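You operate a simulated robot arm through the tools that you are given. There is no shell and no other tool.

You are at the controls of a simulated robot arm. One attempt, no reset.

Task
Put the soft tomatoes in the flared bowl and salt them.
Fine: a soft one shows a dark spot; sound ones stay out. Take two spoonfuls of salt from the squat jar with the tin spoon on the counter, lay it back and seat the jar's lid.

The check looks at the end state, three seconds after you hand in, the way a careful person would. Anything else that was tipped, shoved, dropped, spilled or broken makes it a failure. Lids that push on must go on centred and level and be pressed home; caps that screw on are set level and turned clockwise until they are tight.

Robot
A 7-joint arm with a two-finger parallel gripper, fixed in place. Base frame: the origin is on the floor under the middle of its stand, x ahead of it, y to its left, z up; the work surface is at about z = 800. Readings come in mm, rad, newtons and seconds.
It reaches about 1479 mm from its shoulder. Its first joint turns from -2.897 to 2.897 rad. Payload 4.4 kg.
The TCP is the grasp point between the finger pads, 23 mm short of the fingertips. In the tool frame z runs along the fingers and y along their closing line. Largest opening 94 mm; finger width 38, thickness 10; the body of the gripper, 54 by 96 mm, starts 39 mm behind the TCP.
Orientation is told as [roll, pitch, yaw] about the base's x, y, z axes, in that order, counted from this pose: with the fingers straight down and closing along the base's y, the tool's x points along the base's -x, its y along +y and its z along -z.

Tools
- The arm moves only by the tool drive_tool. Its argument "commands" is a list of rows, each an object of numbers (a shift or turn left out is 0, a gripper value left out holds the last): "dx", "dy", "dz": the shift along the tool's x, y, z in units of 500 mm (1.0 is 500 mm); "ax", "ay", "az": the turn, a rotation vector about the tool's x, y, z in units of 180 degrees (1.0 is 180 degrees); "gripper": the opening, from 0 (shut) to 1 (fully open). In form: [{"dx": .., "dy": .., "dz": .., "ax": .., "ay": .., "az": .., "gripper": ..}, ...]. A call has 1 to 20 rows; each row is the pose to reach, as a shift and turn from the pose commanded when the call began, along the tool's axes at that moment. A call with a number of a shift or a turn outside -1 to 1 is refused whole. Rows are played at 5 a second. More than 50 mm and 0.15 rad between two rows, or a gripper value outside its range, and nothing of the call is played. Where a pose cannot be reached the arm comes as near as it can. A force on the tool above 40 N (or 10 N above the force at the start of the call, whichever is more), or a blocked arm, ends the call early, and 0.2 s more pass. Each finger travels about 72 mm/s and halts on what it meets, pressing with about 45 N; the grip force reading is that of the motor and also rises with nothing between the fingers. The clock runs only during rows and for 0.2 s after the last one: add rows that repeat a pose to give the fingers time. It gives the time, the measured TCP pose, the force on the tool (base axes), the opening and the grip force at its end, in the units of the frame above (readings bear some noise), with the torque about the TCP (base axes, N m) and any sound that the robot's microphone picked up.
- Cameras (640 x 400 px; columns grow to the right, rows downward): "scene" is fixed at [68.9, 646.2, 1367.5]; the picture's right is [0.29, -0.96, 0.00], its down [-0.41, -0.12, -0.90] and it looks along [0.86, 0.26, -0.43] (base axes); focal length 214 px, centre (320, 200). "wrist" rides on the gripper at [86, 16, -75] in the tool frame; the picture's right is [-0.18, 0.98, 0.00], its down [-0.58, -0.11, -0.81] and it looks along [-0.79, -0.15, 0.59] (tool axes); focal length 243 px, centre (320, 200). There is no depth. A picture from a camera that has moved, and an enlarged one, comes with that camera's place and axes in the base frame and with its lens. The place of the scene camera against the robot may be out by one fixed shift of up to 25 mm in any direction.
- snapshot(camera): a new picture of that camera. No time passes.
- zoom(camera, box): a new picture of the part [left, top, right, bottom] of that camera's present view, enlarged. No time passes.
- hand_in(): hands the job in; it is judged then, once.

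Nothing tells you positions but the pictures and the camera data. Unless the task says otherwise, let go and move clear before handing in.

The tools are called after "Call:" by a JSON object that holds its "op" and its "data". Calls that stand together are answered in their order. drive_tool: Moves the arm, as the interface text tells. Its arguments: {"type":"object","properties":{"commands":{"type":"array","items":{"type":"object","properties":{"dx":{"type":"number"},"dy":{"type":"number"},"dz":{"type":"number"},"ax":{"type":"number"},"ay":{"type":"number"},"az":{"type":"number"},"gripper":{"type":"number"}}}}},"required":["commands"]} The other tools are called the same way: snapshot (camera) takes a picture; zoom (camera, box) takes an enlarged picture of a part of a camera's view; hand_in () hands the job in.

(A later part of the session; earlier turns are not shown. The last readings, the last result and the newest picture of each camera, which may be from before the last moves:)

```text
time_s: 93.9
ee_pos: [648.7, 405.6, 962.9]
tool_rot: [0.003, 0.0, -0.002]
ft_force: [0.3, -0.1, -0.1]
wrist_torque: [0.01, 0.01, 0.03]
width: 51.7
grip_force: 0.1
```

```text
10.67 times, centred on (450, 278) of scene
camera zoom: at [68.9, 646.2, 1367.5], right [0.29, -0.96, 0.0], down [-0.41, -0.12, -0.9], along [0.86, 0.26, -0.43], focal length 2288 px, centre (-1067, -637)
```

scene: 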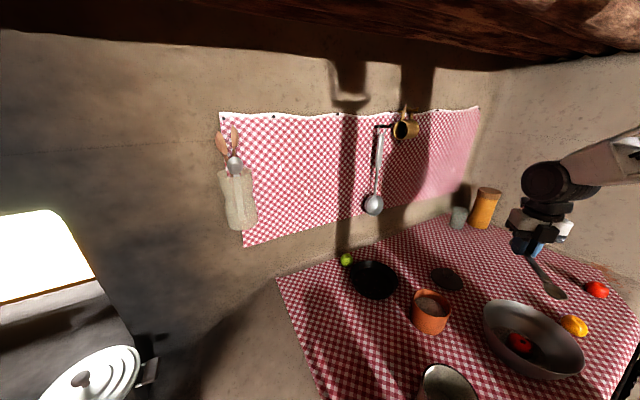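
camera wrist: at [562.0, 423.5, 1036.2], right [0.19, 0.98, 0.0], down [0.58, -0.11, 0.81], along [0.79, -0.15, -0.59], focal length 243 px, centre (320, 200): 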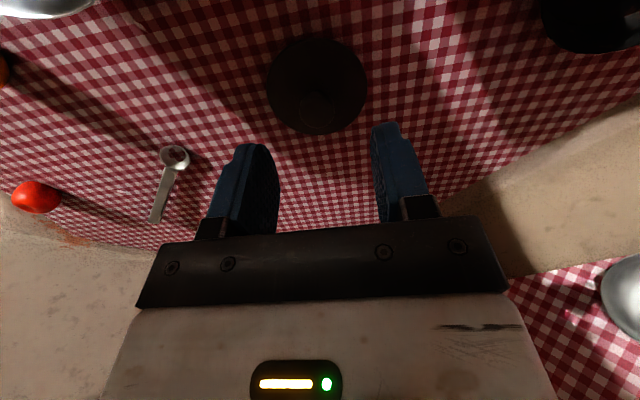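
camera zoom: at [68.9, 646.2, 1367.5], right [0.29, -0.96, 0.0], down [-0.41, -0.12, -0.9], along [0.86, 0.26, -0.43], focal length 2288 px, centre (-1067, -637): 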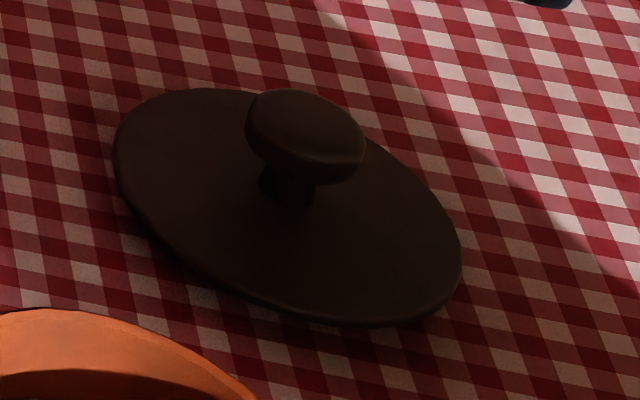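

I see a disc lid with a mushroom-shaped knob. I'll take a more complete enlargement for measuring.

Call:
{"op": "zoom", "data": {"camera": "wrist", "box": [240, 35, 400, 135]}}

Call:
{"op": "zoom", "data": {"camera": "scene", "box": [425, 260, 470, 288]}}

```text
4.00 times, centred on (320, 85) of wrist
camera zoom: at [562.0, 423.5, 1036.2], right [0.19, 0.98, 0.0], down [0.58, -0.11, 0.81], along [0.79, -0.15, -0.59], focal length 970 px, centre (320, 660)
```

zoom: 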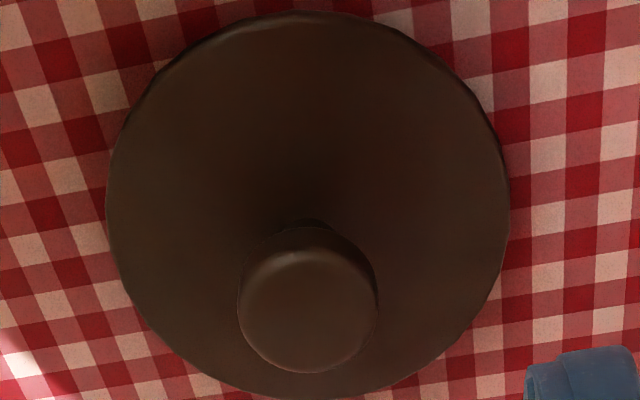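

```text
14.22 times, centred on (448, 274) of scene
camera zoom: at [68.9, 646.2, 1367.5], right [0.29, -0.96, 0.0], down [-0.41, -0.12, -0.9], along [0.86, 0.26, -0.43], focal length 3050 px, centre (-1493, -852)
```

zoom: 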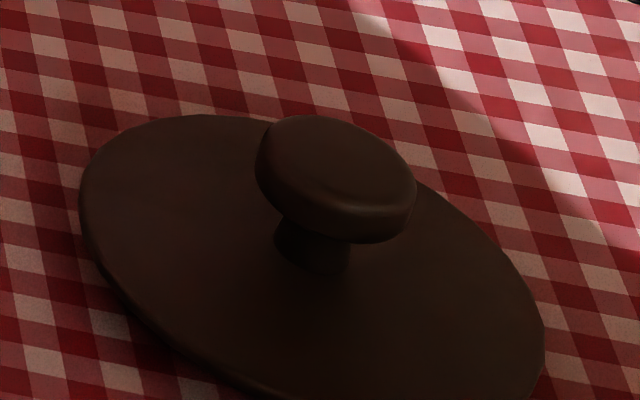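

The lid is about 100 mm across (the jar is about 91 mm) and its centre is at about (691, 397). The knob is roughly 32 mm wide with its top near z ≈ 840. I'll move above the knob and check alignment.

Call:
{"op": "drive_tool", "data": {"commands": [{"dx": -0.03, "dy": -0.006, "dz": 0.04}, {"dx": -0.06, "dy": -0.012, "dz": 0.08}, {"dx": -0.0852, "dy": -0.0182, "dz": 0.126}, {"dx": -0.0852, "dy": -0.0182, "dz": 0.126}]}}

Call:
{"op": "snapshot", "data": {"camera": "wrist"}}

Call:
{"op": "zoom", "data": {"camera": "wrist", "box": [240, 75, 400, 175]}}

Call:
{"op": "zoom", "data": {"camera": "scene", "box": [410, 230, 510, 292]}}

```text
time_s: 94.9
ee_pos: [691.7, 396.2, 899.5]
tool_rot: [0.001, 0.001, -0.001]
ft_force: [-0.6, -0.4, -0.5]
wrist_torque: [0.02, -0.01, -0.04]
width: 51.6
grip_force: 0.0
```

```text
taken
camera wrist: at [604.9, 412.8, 973.2], right [0.18, 0.98, 0.0], down [0.58, -0.11, 0.81], along [0.79, -0.15, -0.59], focal length 243 px, centre (320, 200)
```

wrist: 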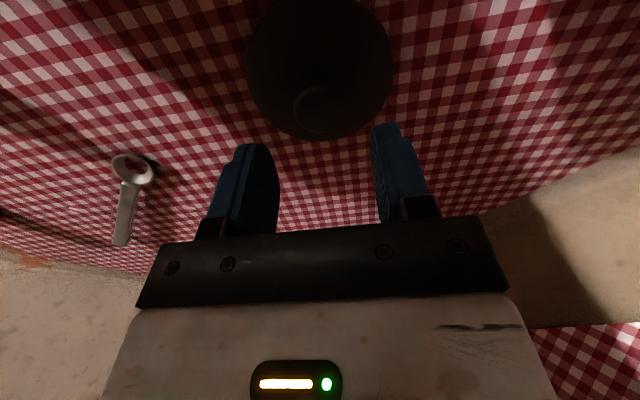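

```text
4.00 times, centred on (320, 125) of wrist
camera zoom: at [604.9, 412.8, 973.2], right [0.18, 0.98, 0.0], down [0.58, -0.11, 0.81], along [0.79, -0.15, -0.59], focal length 970 px, centre (320, 500)
```

zoom: 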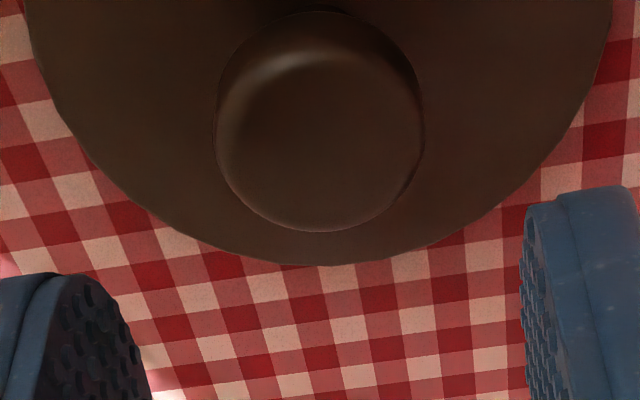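

```text
6.40 times, centred on (460, 261) of scene
camera zoom: at [68.9, 646.2, 1367.5], right [0.29, -0.96, 0.0], down [-0.41, -0.12, -0.9], along [0.86, 0.26, -0.43], focal length 1373 px, centre (-576, -190)
```

zoom: 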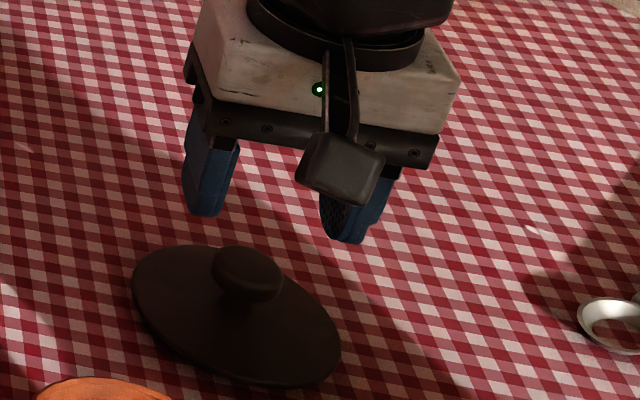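

The gripper is centred on the knob within about 2 mm. I'll descend to z ≈ 843 so the pads straddle the knob without touching the disc.

Call:
{"op": "drive_tool", "data": {"commands": [{"dx": 0.002, "dy": 0.002, "dz": 0.04}, {"dx": 0.002, "dy": 0.002, "dz": 0.08}, {"dx": 0.002, "dy": 0.002, "dz": 0.1}, {"dx": 0.002, "dy": 0.002, "dz": 0.113}, {"dx": 0.002, "dy": 0.002, "dz": 0.113}]}}

Call:
{"op": "snapshot", "data": {"camera": "wrist"}}

Call:
{"op": "zoom", "data": {"camera": "scene", "box": [410, 240, 510, 302]}}

```text
time_s: 96.1
ee_pos: [691.8, 396.9, 844.2]
tool_rot: [0.003, 0.0, 0.0]
ft_force: [0.4, 0.1, -0.4]
wrist_torque: [-0.01, 0.0, -0.01]
width: 51.7
grip_force: 0.0
```

```text
taken
camera wrist: at [604.5, 414.3, 917.8], right [0.18, 0.98, 0.0], down [0.58, -0.11, 0.81], along [0.79, -0.15, -0.59], focal length 243 px, centre (320, 200)
```

wrist: 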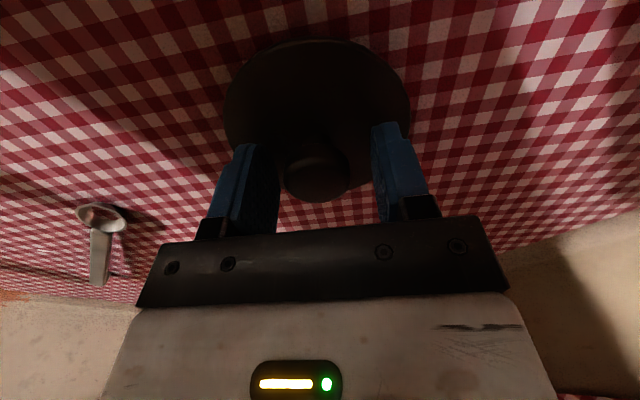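

```text
6.40 times, centred on (460, 271) of scene
camera zoom: at [68.9, 646.2, 1367.5], right [0.29, -0.96, 0.0], down [-0.41, -0.12, -0.9], along [0.86, 0.26, -0.43], focal length 1373 px, centre (-576, -254)
```

zoom: 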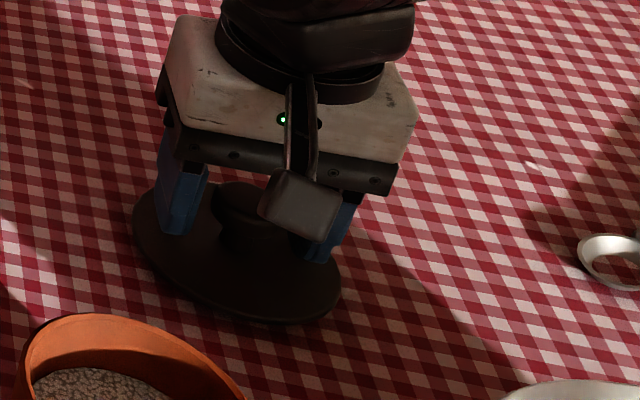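

The knob sits squarely between the pads. I'll close on it gently.

Call:
{"op": "drive_tool", "data": {"commands": [{"gripper": 0.48}, {"gripper": 0.42}, {"gripper": 0.38}, {"gripper": 0.35}, {"gripper": 0.32}, {"gripper": 0.3}, {"gripper": 0.3}, {"gripper": 0.3}]}}

Call:
{"op": "zoom", "data": {"camera": "wrist", "box": [240, 100, 400, 200]}}

```text
time_s: 97.9
ee_pos: [692.3, 397.9, 844.5]
tool_rot: [0.0, 0.0, 0.0]
ft_force: [-0.1, 0.2, 0.2]
wrist_torque: [-0.02, -0.03, 0.01]
width: 29.9
grip_force: 45.4
```

```text
4.00 times, centred on (320, 150) of wrist
camera zoom: at [604.4, 414.3, 918.0], right [0.18, 0.98, 0.0], down [0.58, -0.11, 0.81], along [0.79, -0.15, -0.59], focal length 970 px, centre (320, 400)
```

zoom: 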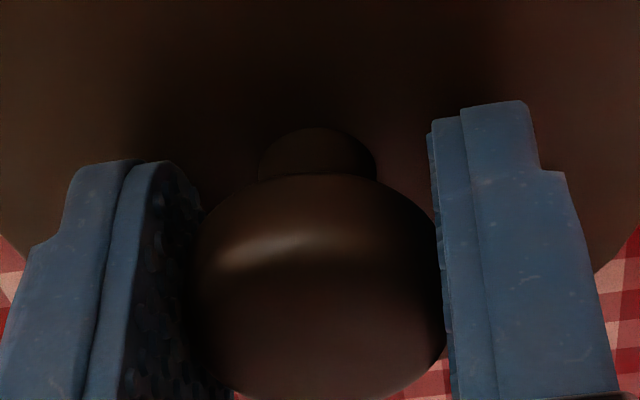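

The knob is gripped at 29.9 mm. I'll lift the lid straight up and check that it hangs level.

Call:
{"op": "drive_tool", "data": {"commands": [{"dz": -0.01}, {"dz": -0.04}, {"dz": -0.1}, {"dz": -0.18}, {"dz": -0.25}, {"dz": -0.25}]}}

Call:
{"op": "snapshot", "data": {"camera": "wrist"}}

Call:
{"op": "zoom", "data": {"camera": "scene", "box": [400, 200, 520, 275]}}

```text
time_s: 99.3
ee_pos: [693.8, 396.1, 969.7]
tool_rot: [0.002, 0.001, 0.001]
ft_force: [0.0, 0.0, -0.6]
wrist_torque: [0.0, -0.01, -0.03]
width: 29.9
grip_force: 45.0
```

```text
taken
camera wrist: at [606.7, 413.2, 1043.6], right [0.18, 0.98, 0.0], down [0.58, -0.11, 0.81], along [0.79, -0.15, -0.59], focal length 243 px, centre (320, 200)
```

wrist: 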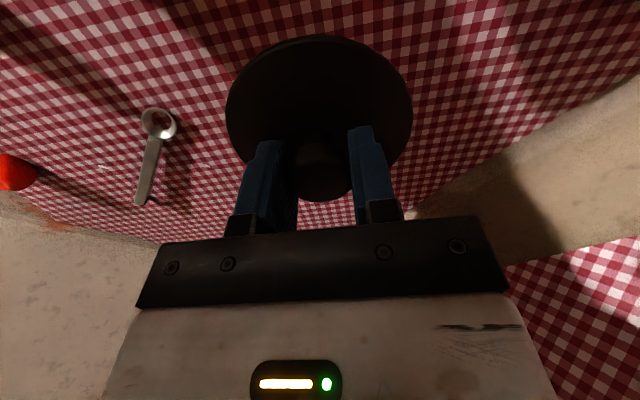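

```text
5.33 times, centred on (460, 238) of scene
camera zoom: at [68.9, 646.2, 1367.5], right [0.29, -0.96, 0.0], down [-0.41, -0.12, -0.9], along [0.86, 0.26, -0.43], focal length 1144 px, centre (-427, 0)
```

zoom: 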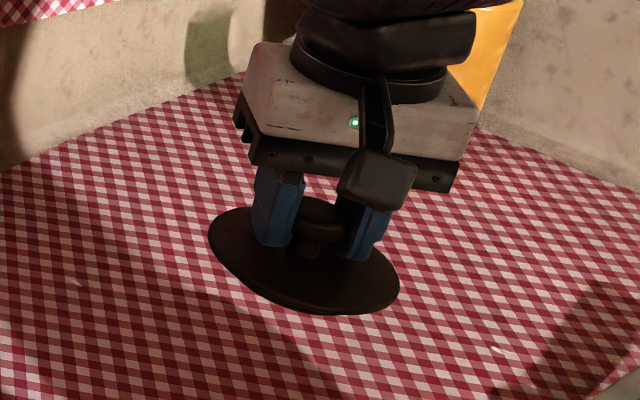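

The lid hangs level. I'll zoom in on its edge and underside to see whether it plugs into or caps over the jar's mouth.

Call:
{"op": "zoom", "data": {"camera": "scene", "box": [432, 232, 482, 263]}}

Call:
{"op": "zoom", "data": {"camera": "wrist", "box": [220, 20, 420, 145]}}

```text
12.80 times, centred on (457, 248) of scene
camera zoom: at [68.9, 646.2, 1367.5], right [0.29, -0.96, 0.0], down [-0.41, -0.12, -0.9], along [0.86, 0.26, -0.43], focal length 2745 px, centre (-1434, -408)
```

zoom: 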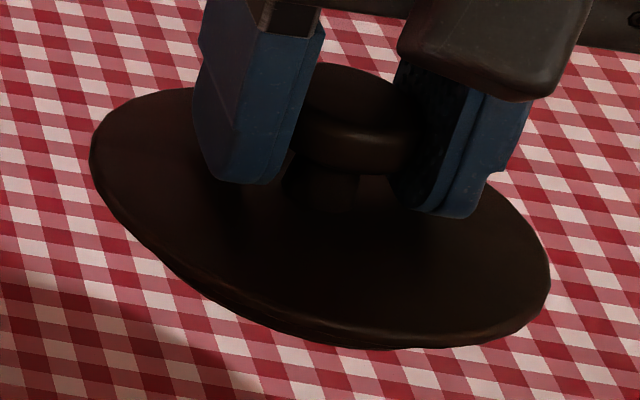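

```text
3.20 times, centred on (320, 82) of wrist
camera zoom: at [606.7, 413.2, 1043.6], right [0.18, 0.98, 0.0], down [0.58, -0.11, 0.81], along [0.79, -0.15, -0.59], focal length 776 px, centre (320, 576)
```

zoom: 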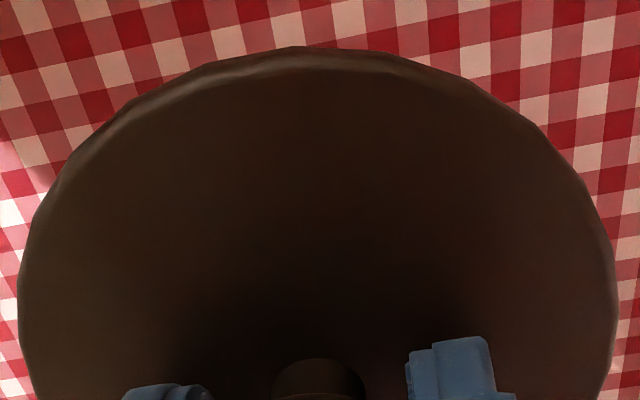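

The lid has a thin flange with a plug beneath, so centring matters. I'll take two more views of the jar from opposite sides while holding the lid, starting from above the bowl.

Call:
{"op": "drive_tool", "data": {"commands": [{"dx": 0.0751, "dy": -0.0274, "dz": -0.02}, {"dx": 0.1502, "dy": -0.0549, "dz": -0.04}, {"dx": 0.2253, "dy": -0.0823, "dz": -0.06}, {"dx": 0.3003, "dy": -0.1097, "dz": -0.06}, {"dx": 0.3754, "dy": -0.1371, "dz": -0.06}, {"dx": 0.4505, "dy": -0.1646, "dz": -0.06}, {"dx": 0.5256, "dy": -0.192, "dz": -0.06}, {"dx": 0.5256, "dy": -0.192, "dz": -0.06}, {"dx": 0.5256, "dy": -0.192, "dz": -0.06}]}}

Call:
{"op": "snapshot", "data": {"camera": "wrist"}}

Call:
{"op": "zoom", "data": {"camera": "wrist", "box": [430, 40, 590, 140]}}

```text
time_s: 101.3
ee_pos: [430.6, 304.0, 1001.1]
tool_rot: [0.001, -0.001, 0.0]
ft_force: [0.1, -0.2, -0.9]
wrist_torque: [-0.02, 0.0, -0.01]
width: 30.1
grip_force: 45.0
```

```text
taken
camera wrist: at [343.3, 320.3, 1073.3], right [0.18, 0.98, 0.0], down [0.58, -0.11, 0.81], along [0.79, -0.15, -0.59], focal length 243 px, centre (320, 200)
```

wrist: 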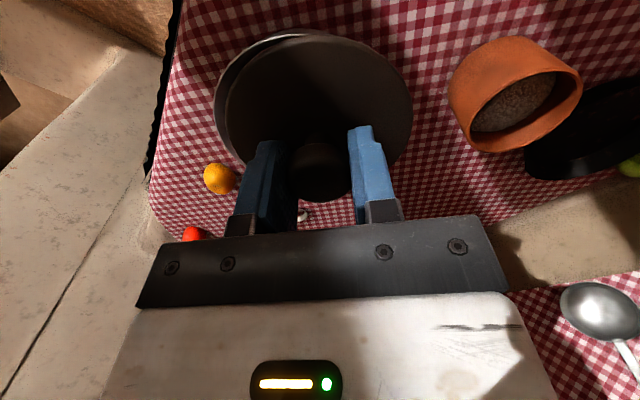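

```text
4.00 times, centred on (510, 90) of wrist
camera zoom: at [343.3, 320.3, 1073.3], right [0.18, 0.98, 0.0], down [0.58, -0.11, 0.81], along [0.79, -0.15, -0.59], focal length 970 px, centre (-440, 640)
```

zoom: 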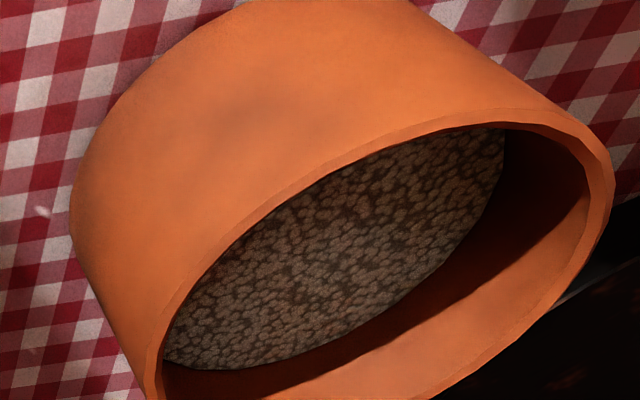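

The jar is well in view to the side. I'll take a zoom that includes its whole rim.

Call:
{"op": "zoom", "data": {"camera": "wrist", "box": [440, 60, 600, 160]}}

Call:
{"op": "drive_tool", "data": {"commands": [{"dx": 0.01, "dy": 0.08}, {"dx": 0.02, "dy": 0.16}, {"dx": 0.03, "dy": 0.24}, {"dx": 0.04, "dy": 0.32}, {"dx": 0.04, "dy": 0.4}, {"dx": 0.04, "dy": 0.48}, {"dx": 0.04, "dy": 0.56}, {"dx": 0.04, "dy": 0.64}, {"dx": 0.04, "dy": 0.68}, {"dx": 0.04, "dy": 0.68}, {"dx": 0.04, "dy": 0.68}]}}

Call:
{"op": "snapshot", "data": {"camera": "wrist"}}

```text
4.00 times, centred on (520, 110) of wrist
camera zoom: at [343.3, 320.3, 1073.3], right [0.18, 0.98, 0.0], down [0.58, -0.11, 0.81], along [0.79, -0.15, -0.59], focal length 970 px, centre (-480, 560)
```

zoom: 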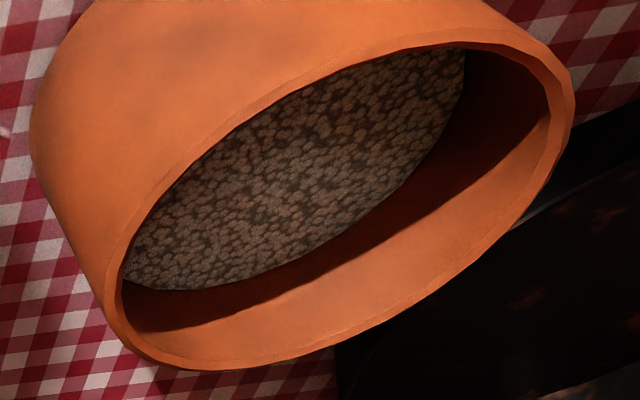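

```text
time_s: 103.7
ee_pos: [407.1, 640.8, 1000.9]
tool_rot: [0.003, 0.0, 0.001]
ft_force: [0.3, 0.2, -1.2]
wrist_torque: [0.0, 0.01, 0.03]
width: 29.7
grip_force: 45.2
```

```text
taken
camera wrist: at [320.2, 658.4, 1074.4], right [0.18, 0.98, 0.0], down [0.58, -0.11, 0.81], along [0.79, -0.15, -0.59], focal length 243 px, centre (320, 200)
```

wrist: 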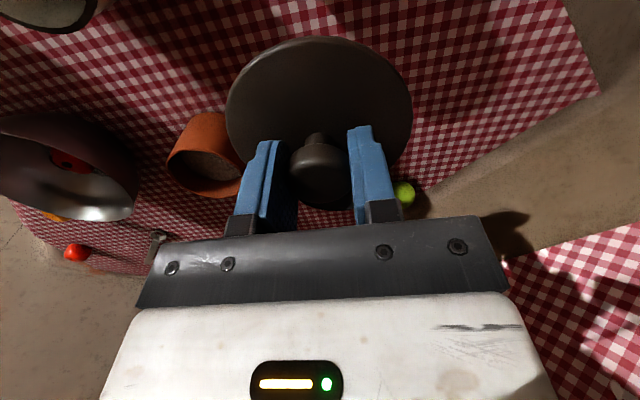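

The near view matches a jar centre of (514, 482, 872.6) and radius 45.7 almost exactly. I'll shift a bit more for the opposite-side check.

Call:
{"op": "drive_tool", "data": {"commands": [{"dy": 0.06}, {"dy": 0.1}, {"dy": 0.1}, {"dy": 0.1}]}}

Call:
{"op": "snapshot", "data": {"camera": "wrist"}}

Call:
{"op": "zoom", "data": {"camera": "wrist", "box": [100, 110, 260, 210]}}

```text
time_s: 104.7
ee_pos: [408.2, 692.0, 1002.8]
tool_rot: [0.003, 0.001, 0.001]
ft_force: [-0.2, -0.2, -0.8]
wrist_torque: [0.01, -0.03, -0.02]
width: 29.8
grip_force: 45.3
```

```text
taken
camera wrist: at [321.3, 708.9, 1075.4], right [0.18, 0.98, 0.0], down [0.58, -0.11, 0.81], along [0.79, -0.15, -0.59], focal length 243 px, centre (320, 200)
```

wrist: 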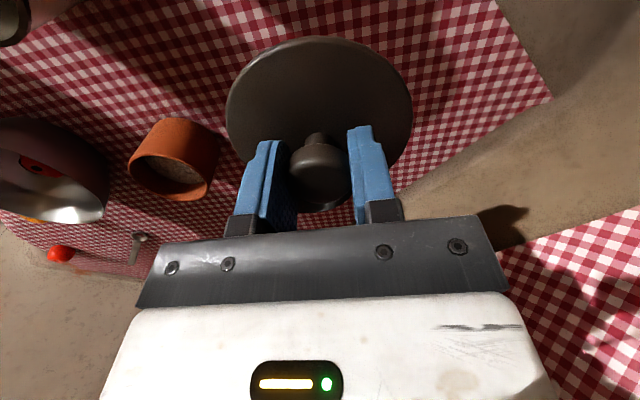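

```text
4.00 times, centred on (180, 160) of wrist
camera zoom: at [321.3, 708.9, 1075.4], right [0.18, 0.98, 0.0], down [0.58, -0.11, 0.81], along [0.79, -0.15, -0.59], focal length 970 px, centre (880, 360)
```

zoom: 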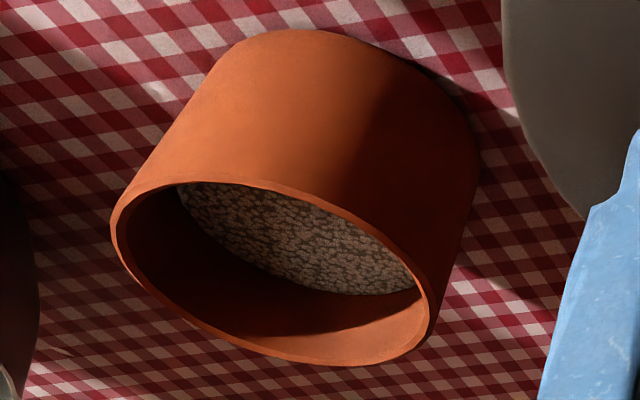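

Both sides agree: the jar's centre is about (514.3, 481.5) with its rim at z ≈ 874. I'll bring the lid over the jar and hover above it.

Call:
{"op": "drive_tool", "data": {"commands": [{"dx": -0.0357, "dy": -0.0702, "dz": 0.01}, {"dx": -0.0714, "dy": -0.1403, "dz": 0.02}, {"dx": -0.1071, "dy": -0.2105, "dz": 0.03}, {"dx": -0.1428, "dy": -0.2807, "dz": 0.05}, {"dx": -0.1785, "dy": -0.3508, "dz": 0.07}, {"dx": -0.2142, "dy": -0.421, "dz": 0.0856}, {"dx": -0.2142, "dy": -0.421, "dz": 0.0856}, {"dx": -0.2142, "dy": -0.421, "dz": 0.0856}]}}

Call:
{"op": "snapshot", "data": {"camera": "wrist"}}

Call:
{"op": "zoom", "data": {"camera": "scene", "box": [380, 260, 500, 335]}}

```text
time_s: 106.5
ee_pos: [516.6, 479.6, 957.9]
tool_rot: [0.002, 0.001, 0.0]
ft_force: [0.0, 0.6, 0.0]
wrist_torque: [0.0, 0.02, -0.06]
width: 30.1
grip_force: 45.4
```

```text
taken
camera wrist: at [429.4, 496.8, 1032.1], right [0.18, 0.98, 0.0], down [0.58, -0.11, 0.81], along [0.79, -0.15, -0.59], focal length 243 px, centre (320, 200)
```

wrist: 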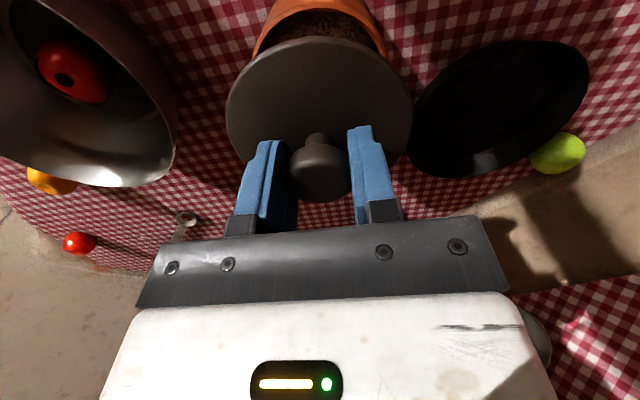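

```text
5.33 times, centred on (440, 298) of scene
camera zoom: at [68.9, 646.2, 1367.5], right [0.29, -0.96, 0.0], down [-0.41, -0.12, -0.9], along [0.86, 0.26, -0.43], focal length 1144 px, centre (-320, -320)
```

zoom: 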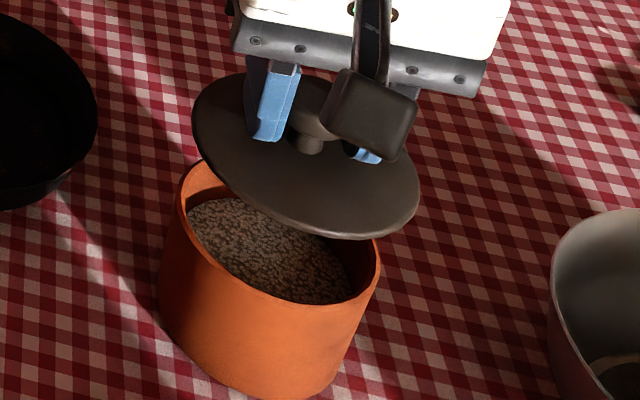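

The lid is above the jar. I'll check lateral alignment in the wrist view, where the jar's near rim shows past the lid.

Call:
{"op": "zoom", "data": {"camera": "wrist", "box": [220, 0, 420, 125]}}

Call:
{"op": "drive_tool", "data": {"commands": [{"dz": 0.0}]}}

Call:
{"op": "drive_tool", "data": {"commands": [{"dz": 0.0}]}}

```text
3.20 times, centred on (320, 62) of wrist
camera zoom: at [429.4, 496.8, 1032.1], right [0.18, 0.98, 0.0], down [0.58, -0.11, 0.81], along [0.79, -0.15, -0.59], focal length 776 px, centre (320, 640)
```

zoom: 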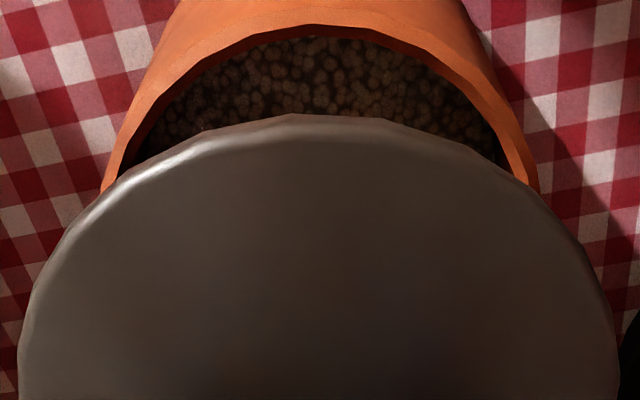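

```text
time_s: 106.9
ee_pos: [516.7, 481.3, 957.7]
tool_rot: [0.003, -0.001, -0.001]
ft_force: [0.2, -0.6, -0.9]
wrist_torque: [0.0, -0.01, -0.03]
width: 29.9
grip_force: 45.2
```

```text
time_s: 107.3
ee_pos: [516.3, 479.6, 958.6]
tool_rot: [0.002, 0.0, -0.001]
ft_force: [0.1, 0.5, -0.1]
wrist_torque: [0.02, 0.0, 0.0]
width: 29.8
grip_force: 45.5
```

Lateral alignment suggests the jar is about 1 mm further in +y. I'll measure the scene view more finely for the x direction.

Call:
{"op": "zoom", "data": {"camera": "scene", "box": [405, 265, 469, 305]}}

Call:
{"op": "zoom", "data": {"camera": "scene", "box": [405, 285, 469, 325]}}

```text
10.00 times, centred on (437, 285) of scene
camera zoom: at [68.9, 646.2, 1367.5], right [0.29, -0.96, 0.0], down [-0.41, -0.12, -0.9], along [0.86, 0.26, -0.43], focal length 2145 px, centre (-850, -650)
```

zoom: 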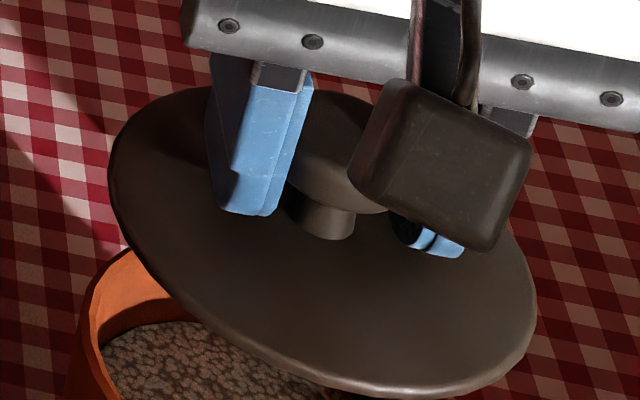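

```text
10.00 times, centred on (437, 305) of scene
camera zoom: at [68.9, 646.2, 1367.5], right [0.29, -0.96, 0.0], down [-0.41, -0.12, -0.9], along [0.86, 0.26, -0.43], focal length 2145 px, centre (-850, -850)
```

zoom: 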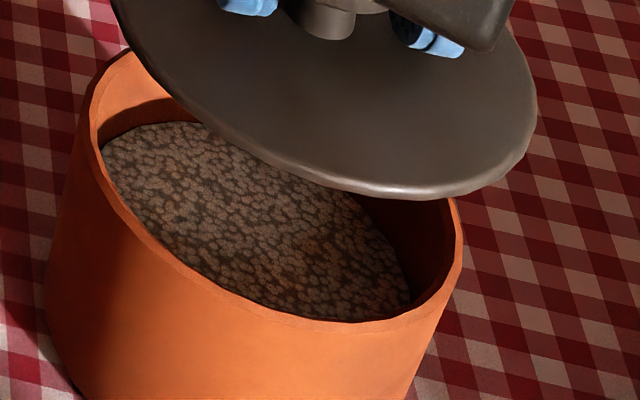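

Everything considered, the jar's centre is at about (514.5, 481.3). I'll correct by a millimetre and lower to just above contact.

Call:
{"op": "drive_tool", "data": {"commands": [{"dx": 0.002, "dy": 0.0018, "dz": 0.02}, {"dx": 0.002, "dy": 0.0018, "dz": 0.04}, {"dx": 0.002, "dy": 0.0018, "dz": 0.06}, {"dx": 0.002, "dy": 0.0018, "dz": 0.068}, {"dx": 0.002, "dy": 0.0018, "dz": 0.068}]}}

Call:
{"op": "zoom", "data": {"camera": "scene", "box": [390, 270, 470, 320]}}

Call:
{"op": "zoom", "data": {"camera": "wrist", "box": [220, 0, 420, 125]}}

```text
time_s: 108.5
ee_pos: [516.6, 481.4, 924.1]
tool_rot: [0.002, -0.001, -0.001]
ft_force: [-0.1, 0.2, -0.4]
wrist_torque: [0.01, 0.02, 0.02]
width: 29.6
grip_force: 45.4
```

```text
8.00 times, centred on (430, 295) of scene
camera zoom: at [68.9, 646.2, 1367.5], right [0.29, -0.96, 0.0], down [-0.41, -0.12, -0.9], along [0.86, 0.26, -0.43], focal length 1716 px, centre (-560, -560)
```

zoom: 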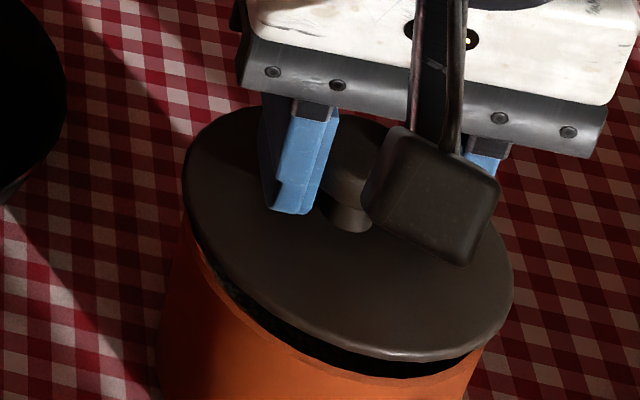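

```text
3.20 times, centred on (320, 62) of wrist
camera zoom: at [428.6, 498.4, 996.7], right [0.18, 0.98, 0.0], down [0.58, -0.11, 0.81], along [0.79, -0.15, -0.59], focal length 776 px, centre (320, 640)
```

zoom: 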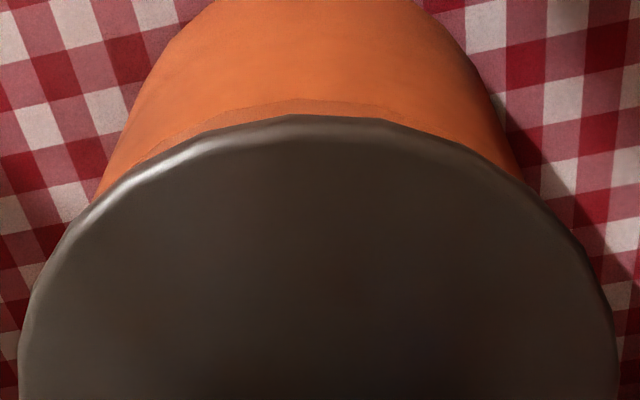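

I'm 6 mm above contact, and the lid and jar edges look concentric in the x direction. I'll zoom further to check the sideways fit before pressing.

Call:
{"op": "zoom", "data": {"camera": "wrist", "box": [230, 0, 330, 62]}}

Call:
{"op": "zoom", "data": {"camera": "wrist", "box": [310, 0, 410, 62]}}

Call:
{"op": "zoom", "data": {"camera": "scene", "box": [405, 295, 465, 332]}}

```text
6.40 times, centred on (280, 31) of wrist
camera zoom: at [428.6, 498.4, 996.7], right [0.18, 0.98, 0.0], down [0.58, -0.11, 0.81], along [0.79, -0.15, -0.59], focal length 1553 px, centre (576, 1282)
```

zoom: 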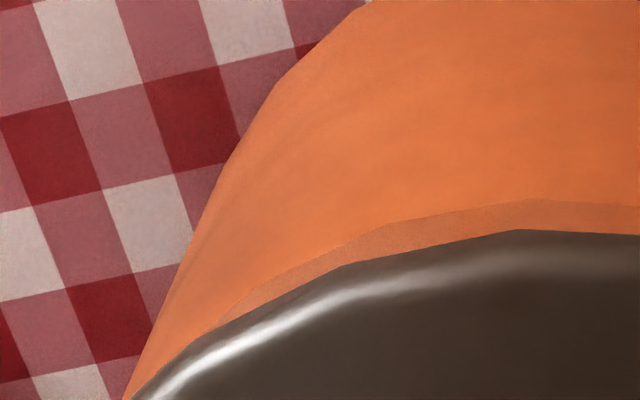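

```text
6.40 times, centred on (360, 31) of wrist
camera zoom: at [428.6, 498.4, 996.7], right [0.18, 0.98, 0.0], down [0.58, -0.11, 0.81], along [0.79, -0.15, -0.59], focal length 1553 px, centre (64, 1282)
```

zoom: 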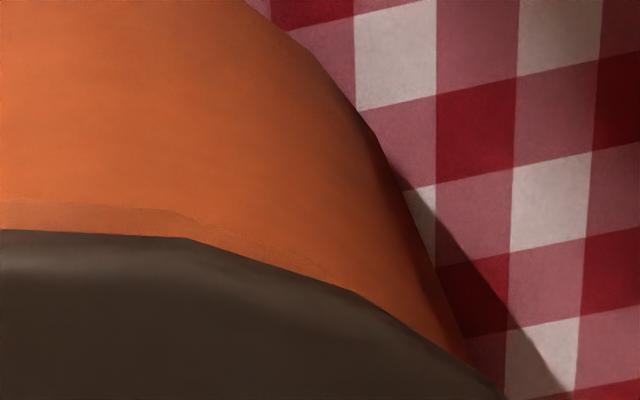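

```text
10.67 times, centred on (435, 314) of scene
camera zoom: at [68.9, 646.2, 1367.5], right [0.29, -0.96, 0.0], down [-0.41, -0.12, -0.9], along [0.86, 0.26, -0.43], focal length 2288 px, centre (-907, -1011)
```

zoom: 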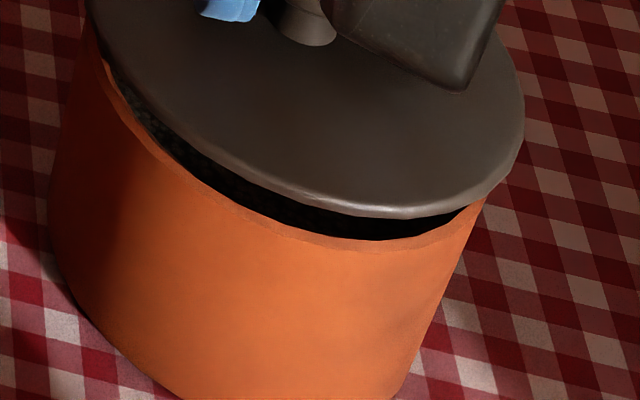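

The wrist view suggests the lid sits about 1.5 mm too far toward +y. I'll zoom more tightly to confirm.

Call:
{"op": "zoom", "data": {"camera": "wrist", "box": [250, 25, 298, 55]}}

Call:
{"op": "zoom", "data": {"camera": "wrist", "box": [342, 25, 390, 55]}}

Call:
{"op": "zoom", "data": {"camera": "wrist", "box": [296, 20, 344, 50]}}

```text
13.33 times, centred on (274, 40) of wrist
camera zoom: at [428.6, 498.4, 996.7], right [0.18, 0.98, 0.0], down [0.58, -0.11, 0.81], along [0.79, -0.15, -0.59], focal length 3235 px, centre (933, 2333)
```

zoom: 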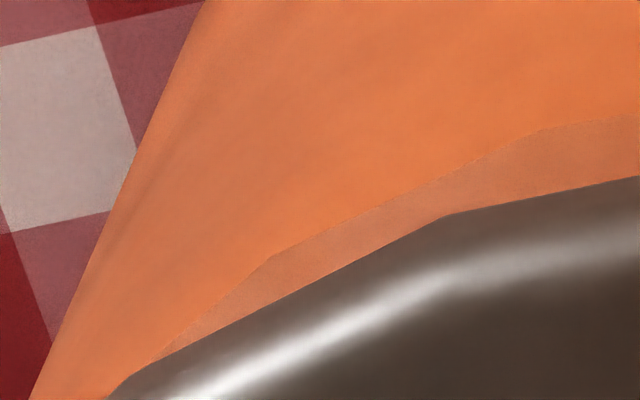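

```text
13.33 times, centred on (366, 40) of wrist
camera zoom: at [428.6, 498.4, 996.7], right [0.18, 0.98, 0.0], down [0.58, -0.11, 0.81], along [0.79, -0.15, -0.59], focal length 3235 px, centre (-293, 2333)
```

zoom: 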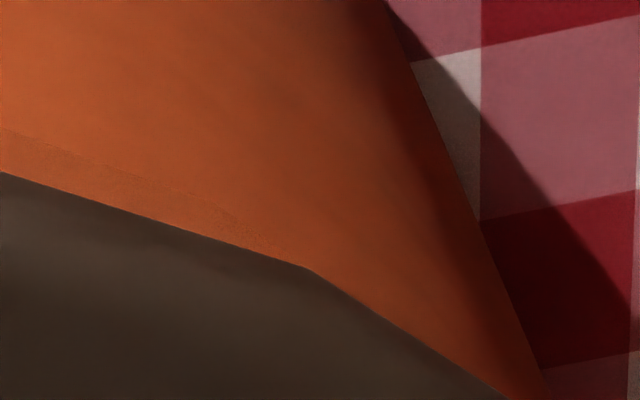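

```text
13.33 times, centred on (320, 35) of wrist
camera zoom: at [428.6, 498.4, 996.7], right [0.18, 0.98, 0.0], down [0.58, -0.11, 0.81], along [0.79, -0.15, -0.59], focal length 3235 px, centre (320, 2400)
```

zoom: 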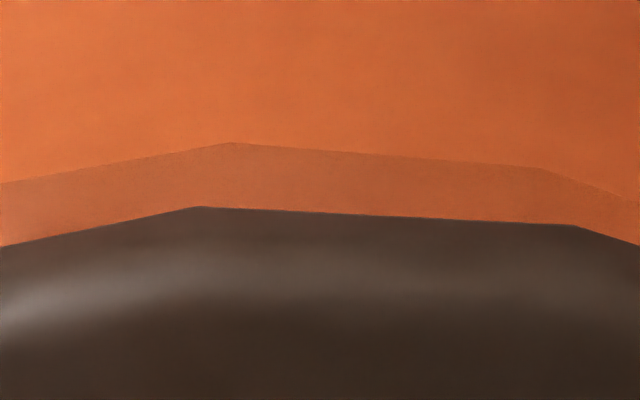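

The measurement says to move the lid about 1.1 mm toward -y and 0.5 mm in +x. I'll make that correction and lower slowly toward contact.

Call:
{"op": "drive_tool", "data": {"commands": [{"dx": -0.001, "dy": -0.0022}, {"dx": -0.001, "dy": -0.0022, "dz": 0.003}, {"dx": -0.001, "dy": -0.0022, "dz": 0.006}, {"dx": -0.001, "dy": -0.0022, "dz": 0.006}]}}

Call:
{"op": "zoom", "data": {"camera": "wrist", "box": [250, 25, 298, 55]}}

Call:
{"op": "zoom", "data": {"camera": "wrist", "box": [342, 25, 390, 55]}}

Call:
{"op": "zoom", "data": {"camera": "scene", "box": [405, 295, 465, 332]}}

```text
time_s: 109.5
ee_pos: [515.0, 479.6, 920.9]
tool_rot: [0.001, 0.0, -0.001]
ft_force: [-0.6, -0.3, -0.1]
wrist_torque: [-0.01, -0.01, -0.01]
width: 30.1
grip_force: 44.7
```

```text
13.33 times, centred on (274, 40) of wrist
camera zoom: at [428.5, 497.1, 993.7], right [0.18, 0.98, 0.0], down [0.58, -0.11, 0.81], along [0.79, -0.15, -0.59], focal length 3235 px, centre (933, 2333)
```

zoom: 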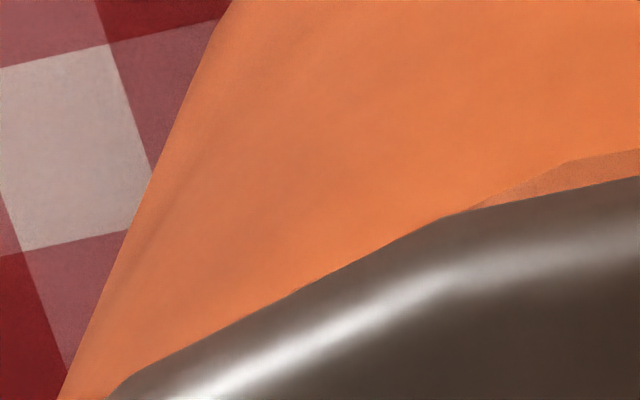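

```text
13.33 times, centred on (366, 40) of wrist
camera zoom: at [428.5, 497.1, 993.7], right [0.18, 0.98, 0.0], down [0.58, -0.11, 0.81], along [0.79, -0.15, -0.59], focal length 3235 px, centre (-293, 2333)
```

zoom: 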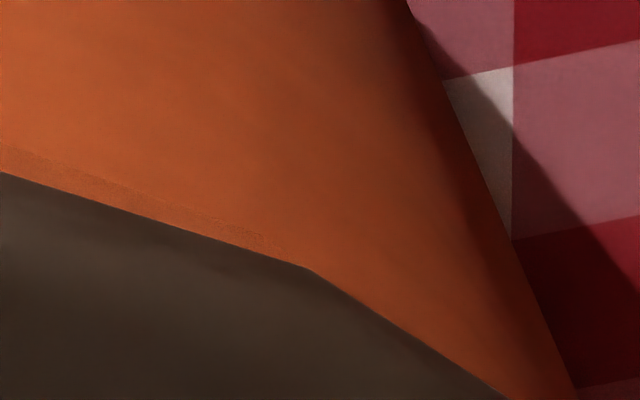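

```text
10.67 times, centred on (435, 314) of scene
camera zoom: at [68.9, 646.2, 1367.5], right [0.29, -0.96, 0.0], down [-0.41, -0.12, -0.9], along [0.86, 0.26, -0.43], focal length 2288 px, centre (-907, -1011)
```

zoom: 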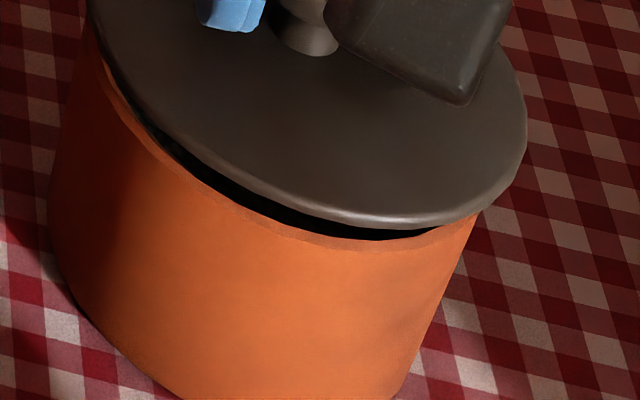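

Slightly over-corrected, so I'll bring it back 0.4 mm and keep lowering in small steps, watching the force.

Call:
{"op": "drive_tool", "data": {"commands": [{"dy": 0.0009, "dz": 0.002}, {"dy": 0.0009, "dz": 0.004}, {"dy": 0.0009, "dz": 0.006}, {"dy": 0.0009, "dz": 0.006}]}}

Call:
{"op": "zoom", "data": {"camera": "scene", "box": [405, 295, 465, 332]}}

Call:
{"op": "zoom", "data": {"camera": "wrist", "box": [240, 10, 400, 110]}}

```text
time_s: 110.5
ee_pos: [515.5, 481.7, 916.2]
tool_rot: [0.0, 0.0, 0.0]
ft_force: [0.2, 0.3, -0.6]
wrist_torque: [0.01, 0.01, 0.01]
width: 30.1
grip_force: 45.1
```

```text
10.67 times, centred on (435, 314) of scene
camera zoom: at [68.9, 646.2, 1367.5], right [0.29, -0.96, 0.0], down [-0.41, -0.12, -0.9], along [0.86, 0.26, -0.43], focal length 2288 px, centre (-907, -1011)
```

zoom: 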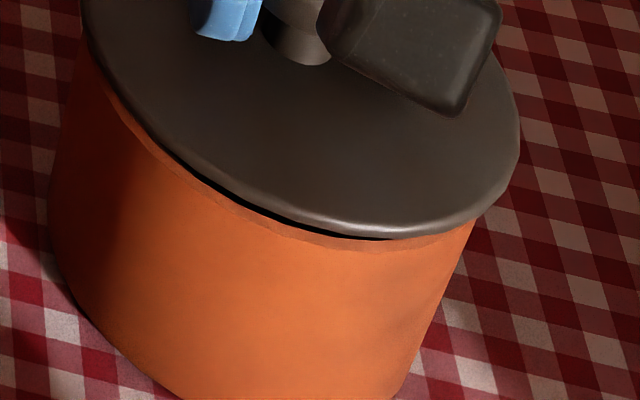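

```text
4.00 times, centred on (320, 60) of wrist
camera zoom: at [428.6, 497.8, 990.3], right [0.18, 0.98, 0.0], down [0.58, -0.11, 0.81], along [0.79, -0.15, -0.59], focal length 970 px, centre (320, 760)
```

zoom: 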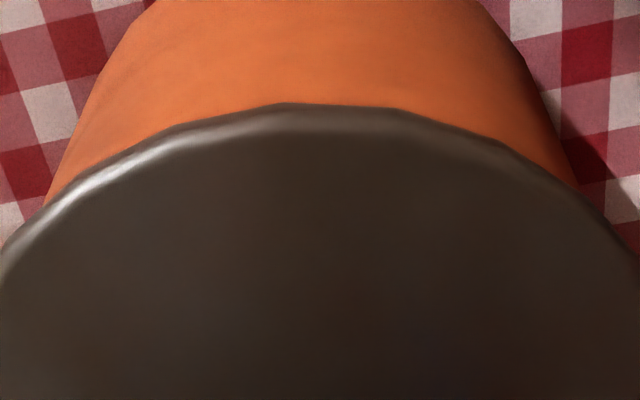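

Still no contact and the gap is closing evenly. I'll continue down in 1 mm steps.

Call:
{"op": "drive_tool", "data": {"commands": [{"dz": 0.002}, {"dz": 0.004}, {"dz": 0.004}]}}

Call:
{"op": "drive_tool", "data": {"commands": [{"dz": 0.002}, {"dz": 0.004}, {"dz": 0.004}]}}

Call:
{"op": "zoom", "data": {"camera": "scene", "box": [405, 295, 465, 332]}}

```text
time_s: 111.3
ee_pos: [514.9, 480.4, 914.9]
tool_rot: [0.002, -0.001, 0.001]
ft_force: [0.0, -0.4, 0.2]
wrist_torque: [-0.02, -0.02, -0.02]
width: 30.1
grip_force: 44.9
```

```text
time_s: 112.1
ee_pos: [515.6, 482.4, 913.1]
tool_rot: [0.0, 0.0, 0.0]
ft_force: [-0.4, 0.0, 0.6]
wrist_torque: [0.02, 0.02, -0.01]
width: 29.8
grip_force: 44.7
```

```text
10.67 times, centred on (435, 314) of scene
camera zoom: at [68.9, 646.2, 1367.5], right [0.29, -0.96, 0.0], down [-0.41, -0.12, -0.9], along [0.86, 0.26, -0.43], focal length 2288 px, centre (-907, -1011)
```

zoom: 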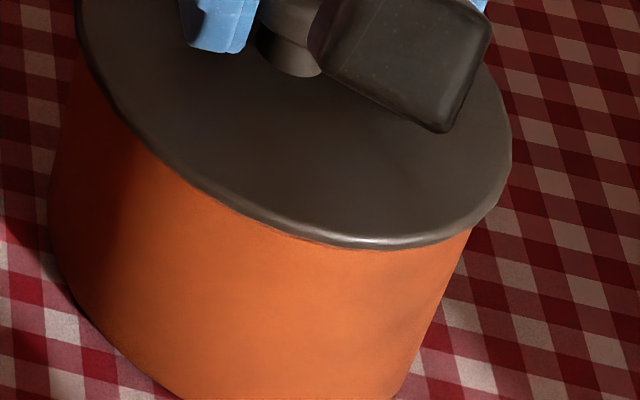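

The lid's plug is going into the mouth and the flange is reaching the rim. I'll keep lowering until the force builds.

Call:
{"op": "drive_tool", "data": {"commands": [{"dz": 0.002}, {"dz": 0.004}, {"dz": 0.004}]}}

Call:
{"op": "drive_tool", "data": {"commands": [{"dz": 0.002}, {"dz": 0.004}, {"dz": 0.004}]}}

Call:
{"op": "zoom", "data": {"camera": "scene", "box": [405, 295, 465, 332]}}

```text
time_s: 112.9
ee_pos: [515.8, 481.6, 911.0]
tool_rot: [0.003, -0.001, 0.0]
ft_force: [0.8, -0.4, -0.9]
wrist_torque: [0.0, 0.01, 0.0]
width: 29.9
grip_force: 44.4
```

```text
time_s: 113.7
ee_pos: [516.5, 481.6, 909.1]
tool_rot: [0.001, 0.0, 0.0]
ft_force: [0.5, 0.7, -0.9]
wrist_torque: [0.0, 0.0, -0.01]
width: 30.1
grip_force: 44.8
```

```text
10.67 times, centred on (435, 314) of scene
camera zoom: at [68.9, 646.2, 1367.5], right [0.29, -0.96, 0.0], down [-0.41, -0.12, -0.9], along [0.86, 0.26, -0.43], focal length 2288 px, centre (-907, -1011)
```

zoom: 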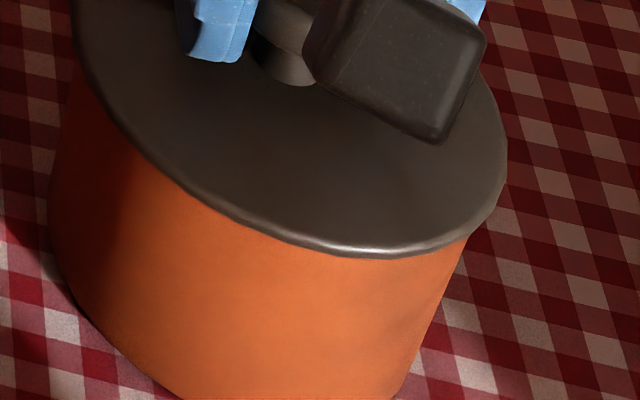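

Still free. I'll continue down in small steps.

Call:
{"op": "drive_tool", "data": {"commands": [{"dz": 0.002}, {"dz": 0.004}, {"dz": 0.004}]}}

Call:
{"op": "drive_tool", "data": {"commands": [{"dz": 0.002}, {"dz": 0.004}, {"dz": 0.004}]}}

Call:
{"op": "zoom", "data": {"camera": "scene", "box": [405, 295, 465, 332]}}

```text
time_s: 114.5
ee_pos: [515.6, 481.1, 907.7]
tool_rot: [0.003, 0.001, 0.001]
ft_force: [-1.5, -2.8, 10.4]
wrist_torque: [-0.17, 0.23, -0.01]
width: 30.1
grip_force: 44.8
```

```text
time_s: 115.3
ee_pos: [516.6, 481.1, 906.0]
tool_rot: [0.004, -0.001, 0.001]
ft_force: [-5.4, 7.8, 32.5]
wrist_torque: [0.04, -0.12, -0.04]
width: 29.9
grip_force: 45.0
```

```text
10.67 times, centred on (435, 314) of scene
camera zoom: at [68.9, 646.2, 1367.5], right [0.29, -0.96, 0.0], down [-0.41, -0.12, -0.9], along [0.86, 0.26, -0.43], focal length 2288 px, centre (-907, -1011)
```

zoom: 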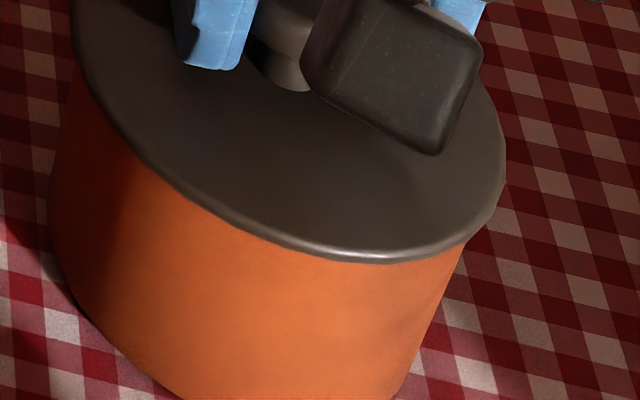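

Contact: 10 N at z = 907.7 and 32 N at z = 906. By geometry the flange is now at the rim, so it's seating. I'll press a little more to be sure it's home.

Call:
{"op": "drive_tool", "data": {"commands": [{"dz": 0.001}, {"dz": 0.001}, {"dz": 0.001}]}}

Call:
{"op": "snapshot", "data": {"camera": "wrist"}}

Call:
{"op": "zoom", "data": {"camera": "scene", "box": [400, 270, 480, 320]}}

```text
time_s: 116.1
ee_pos: [516.0, 481.0, 904.9]
tool_rot: [0.005, 0.001, 0.001]
ft_force: [-0.2, 12.3, 31.8]
wrist_torque: [0.09, -0.13, 0.0]
width: 30.0
grip_force: 44.8
```

```text
taken
camera wrist: at [429.3, 498.0, 978.1], right [0.18, 0.98, 0.0], down [0.58, -0.11, 0.81], along [0.79, -0.15, -0.59], focal length 243 px, centre (320, 200)
```

wrist: 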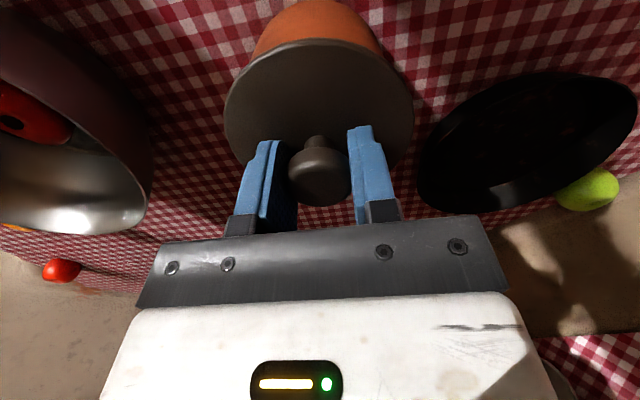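

```text
8.00 times, centred on (440, 295) of scene
camera zoom: at [68.9, 646.2, 1367.5], right [0.29, -0.96, 0.0], down [-0.41, -0.12, -0.9], along [0.86, 0.26, -0.43], focal length 1716 px, centre (-640, -560)
```

zoom: 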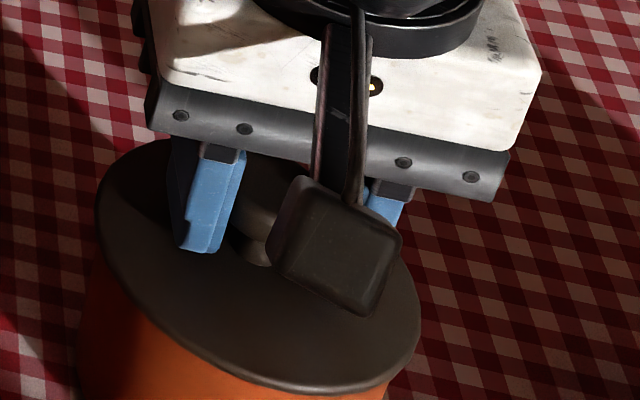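

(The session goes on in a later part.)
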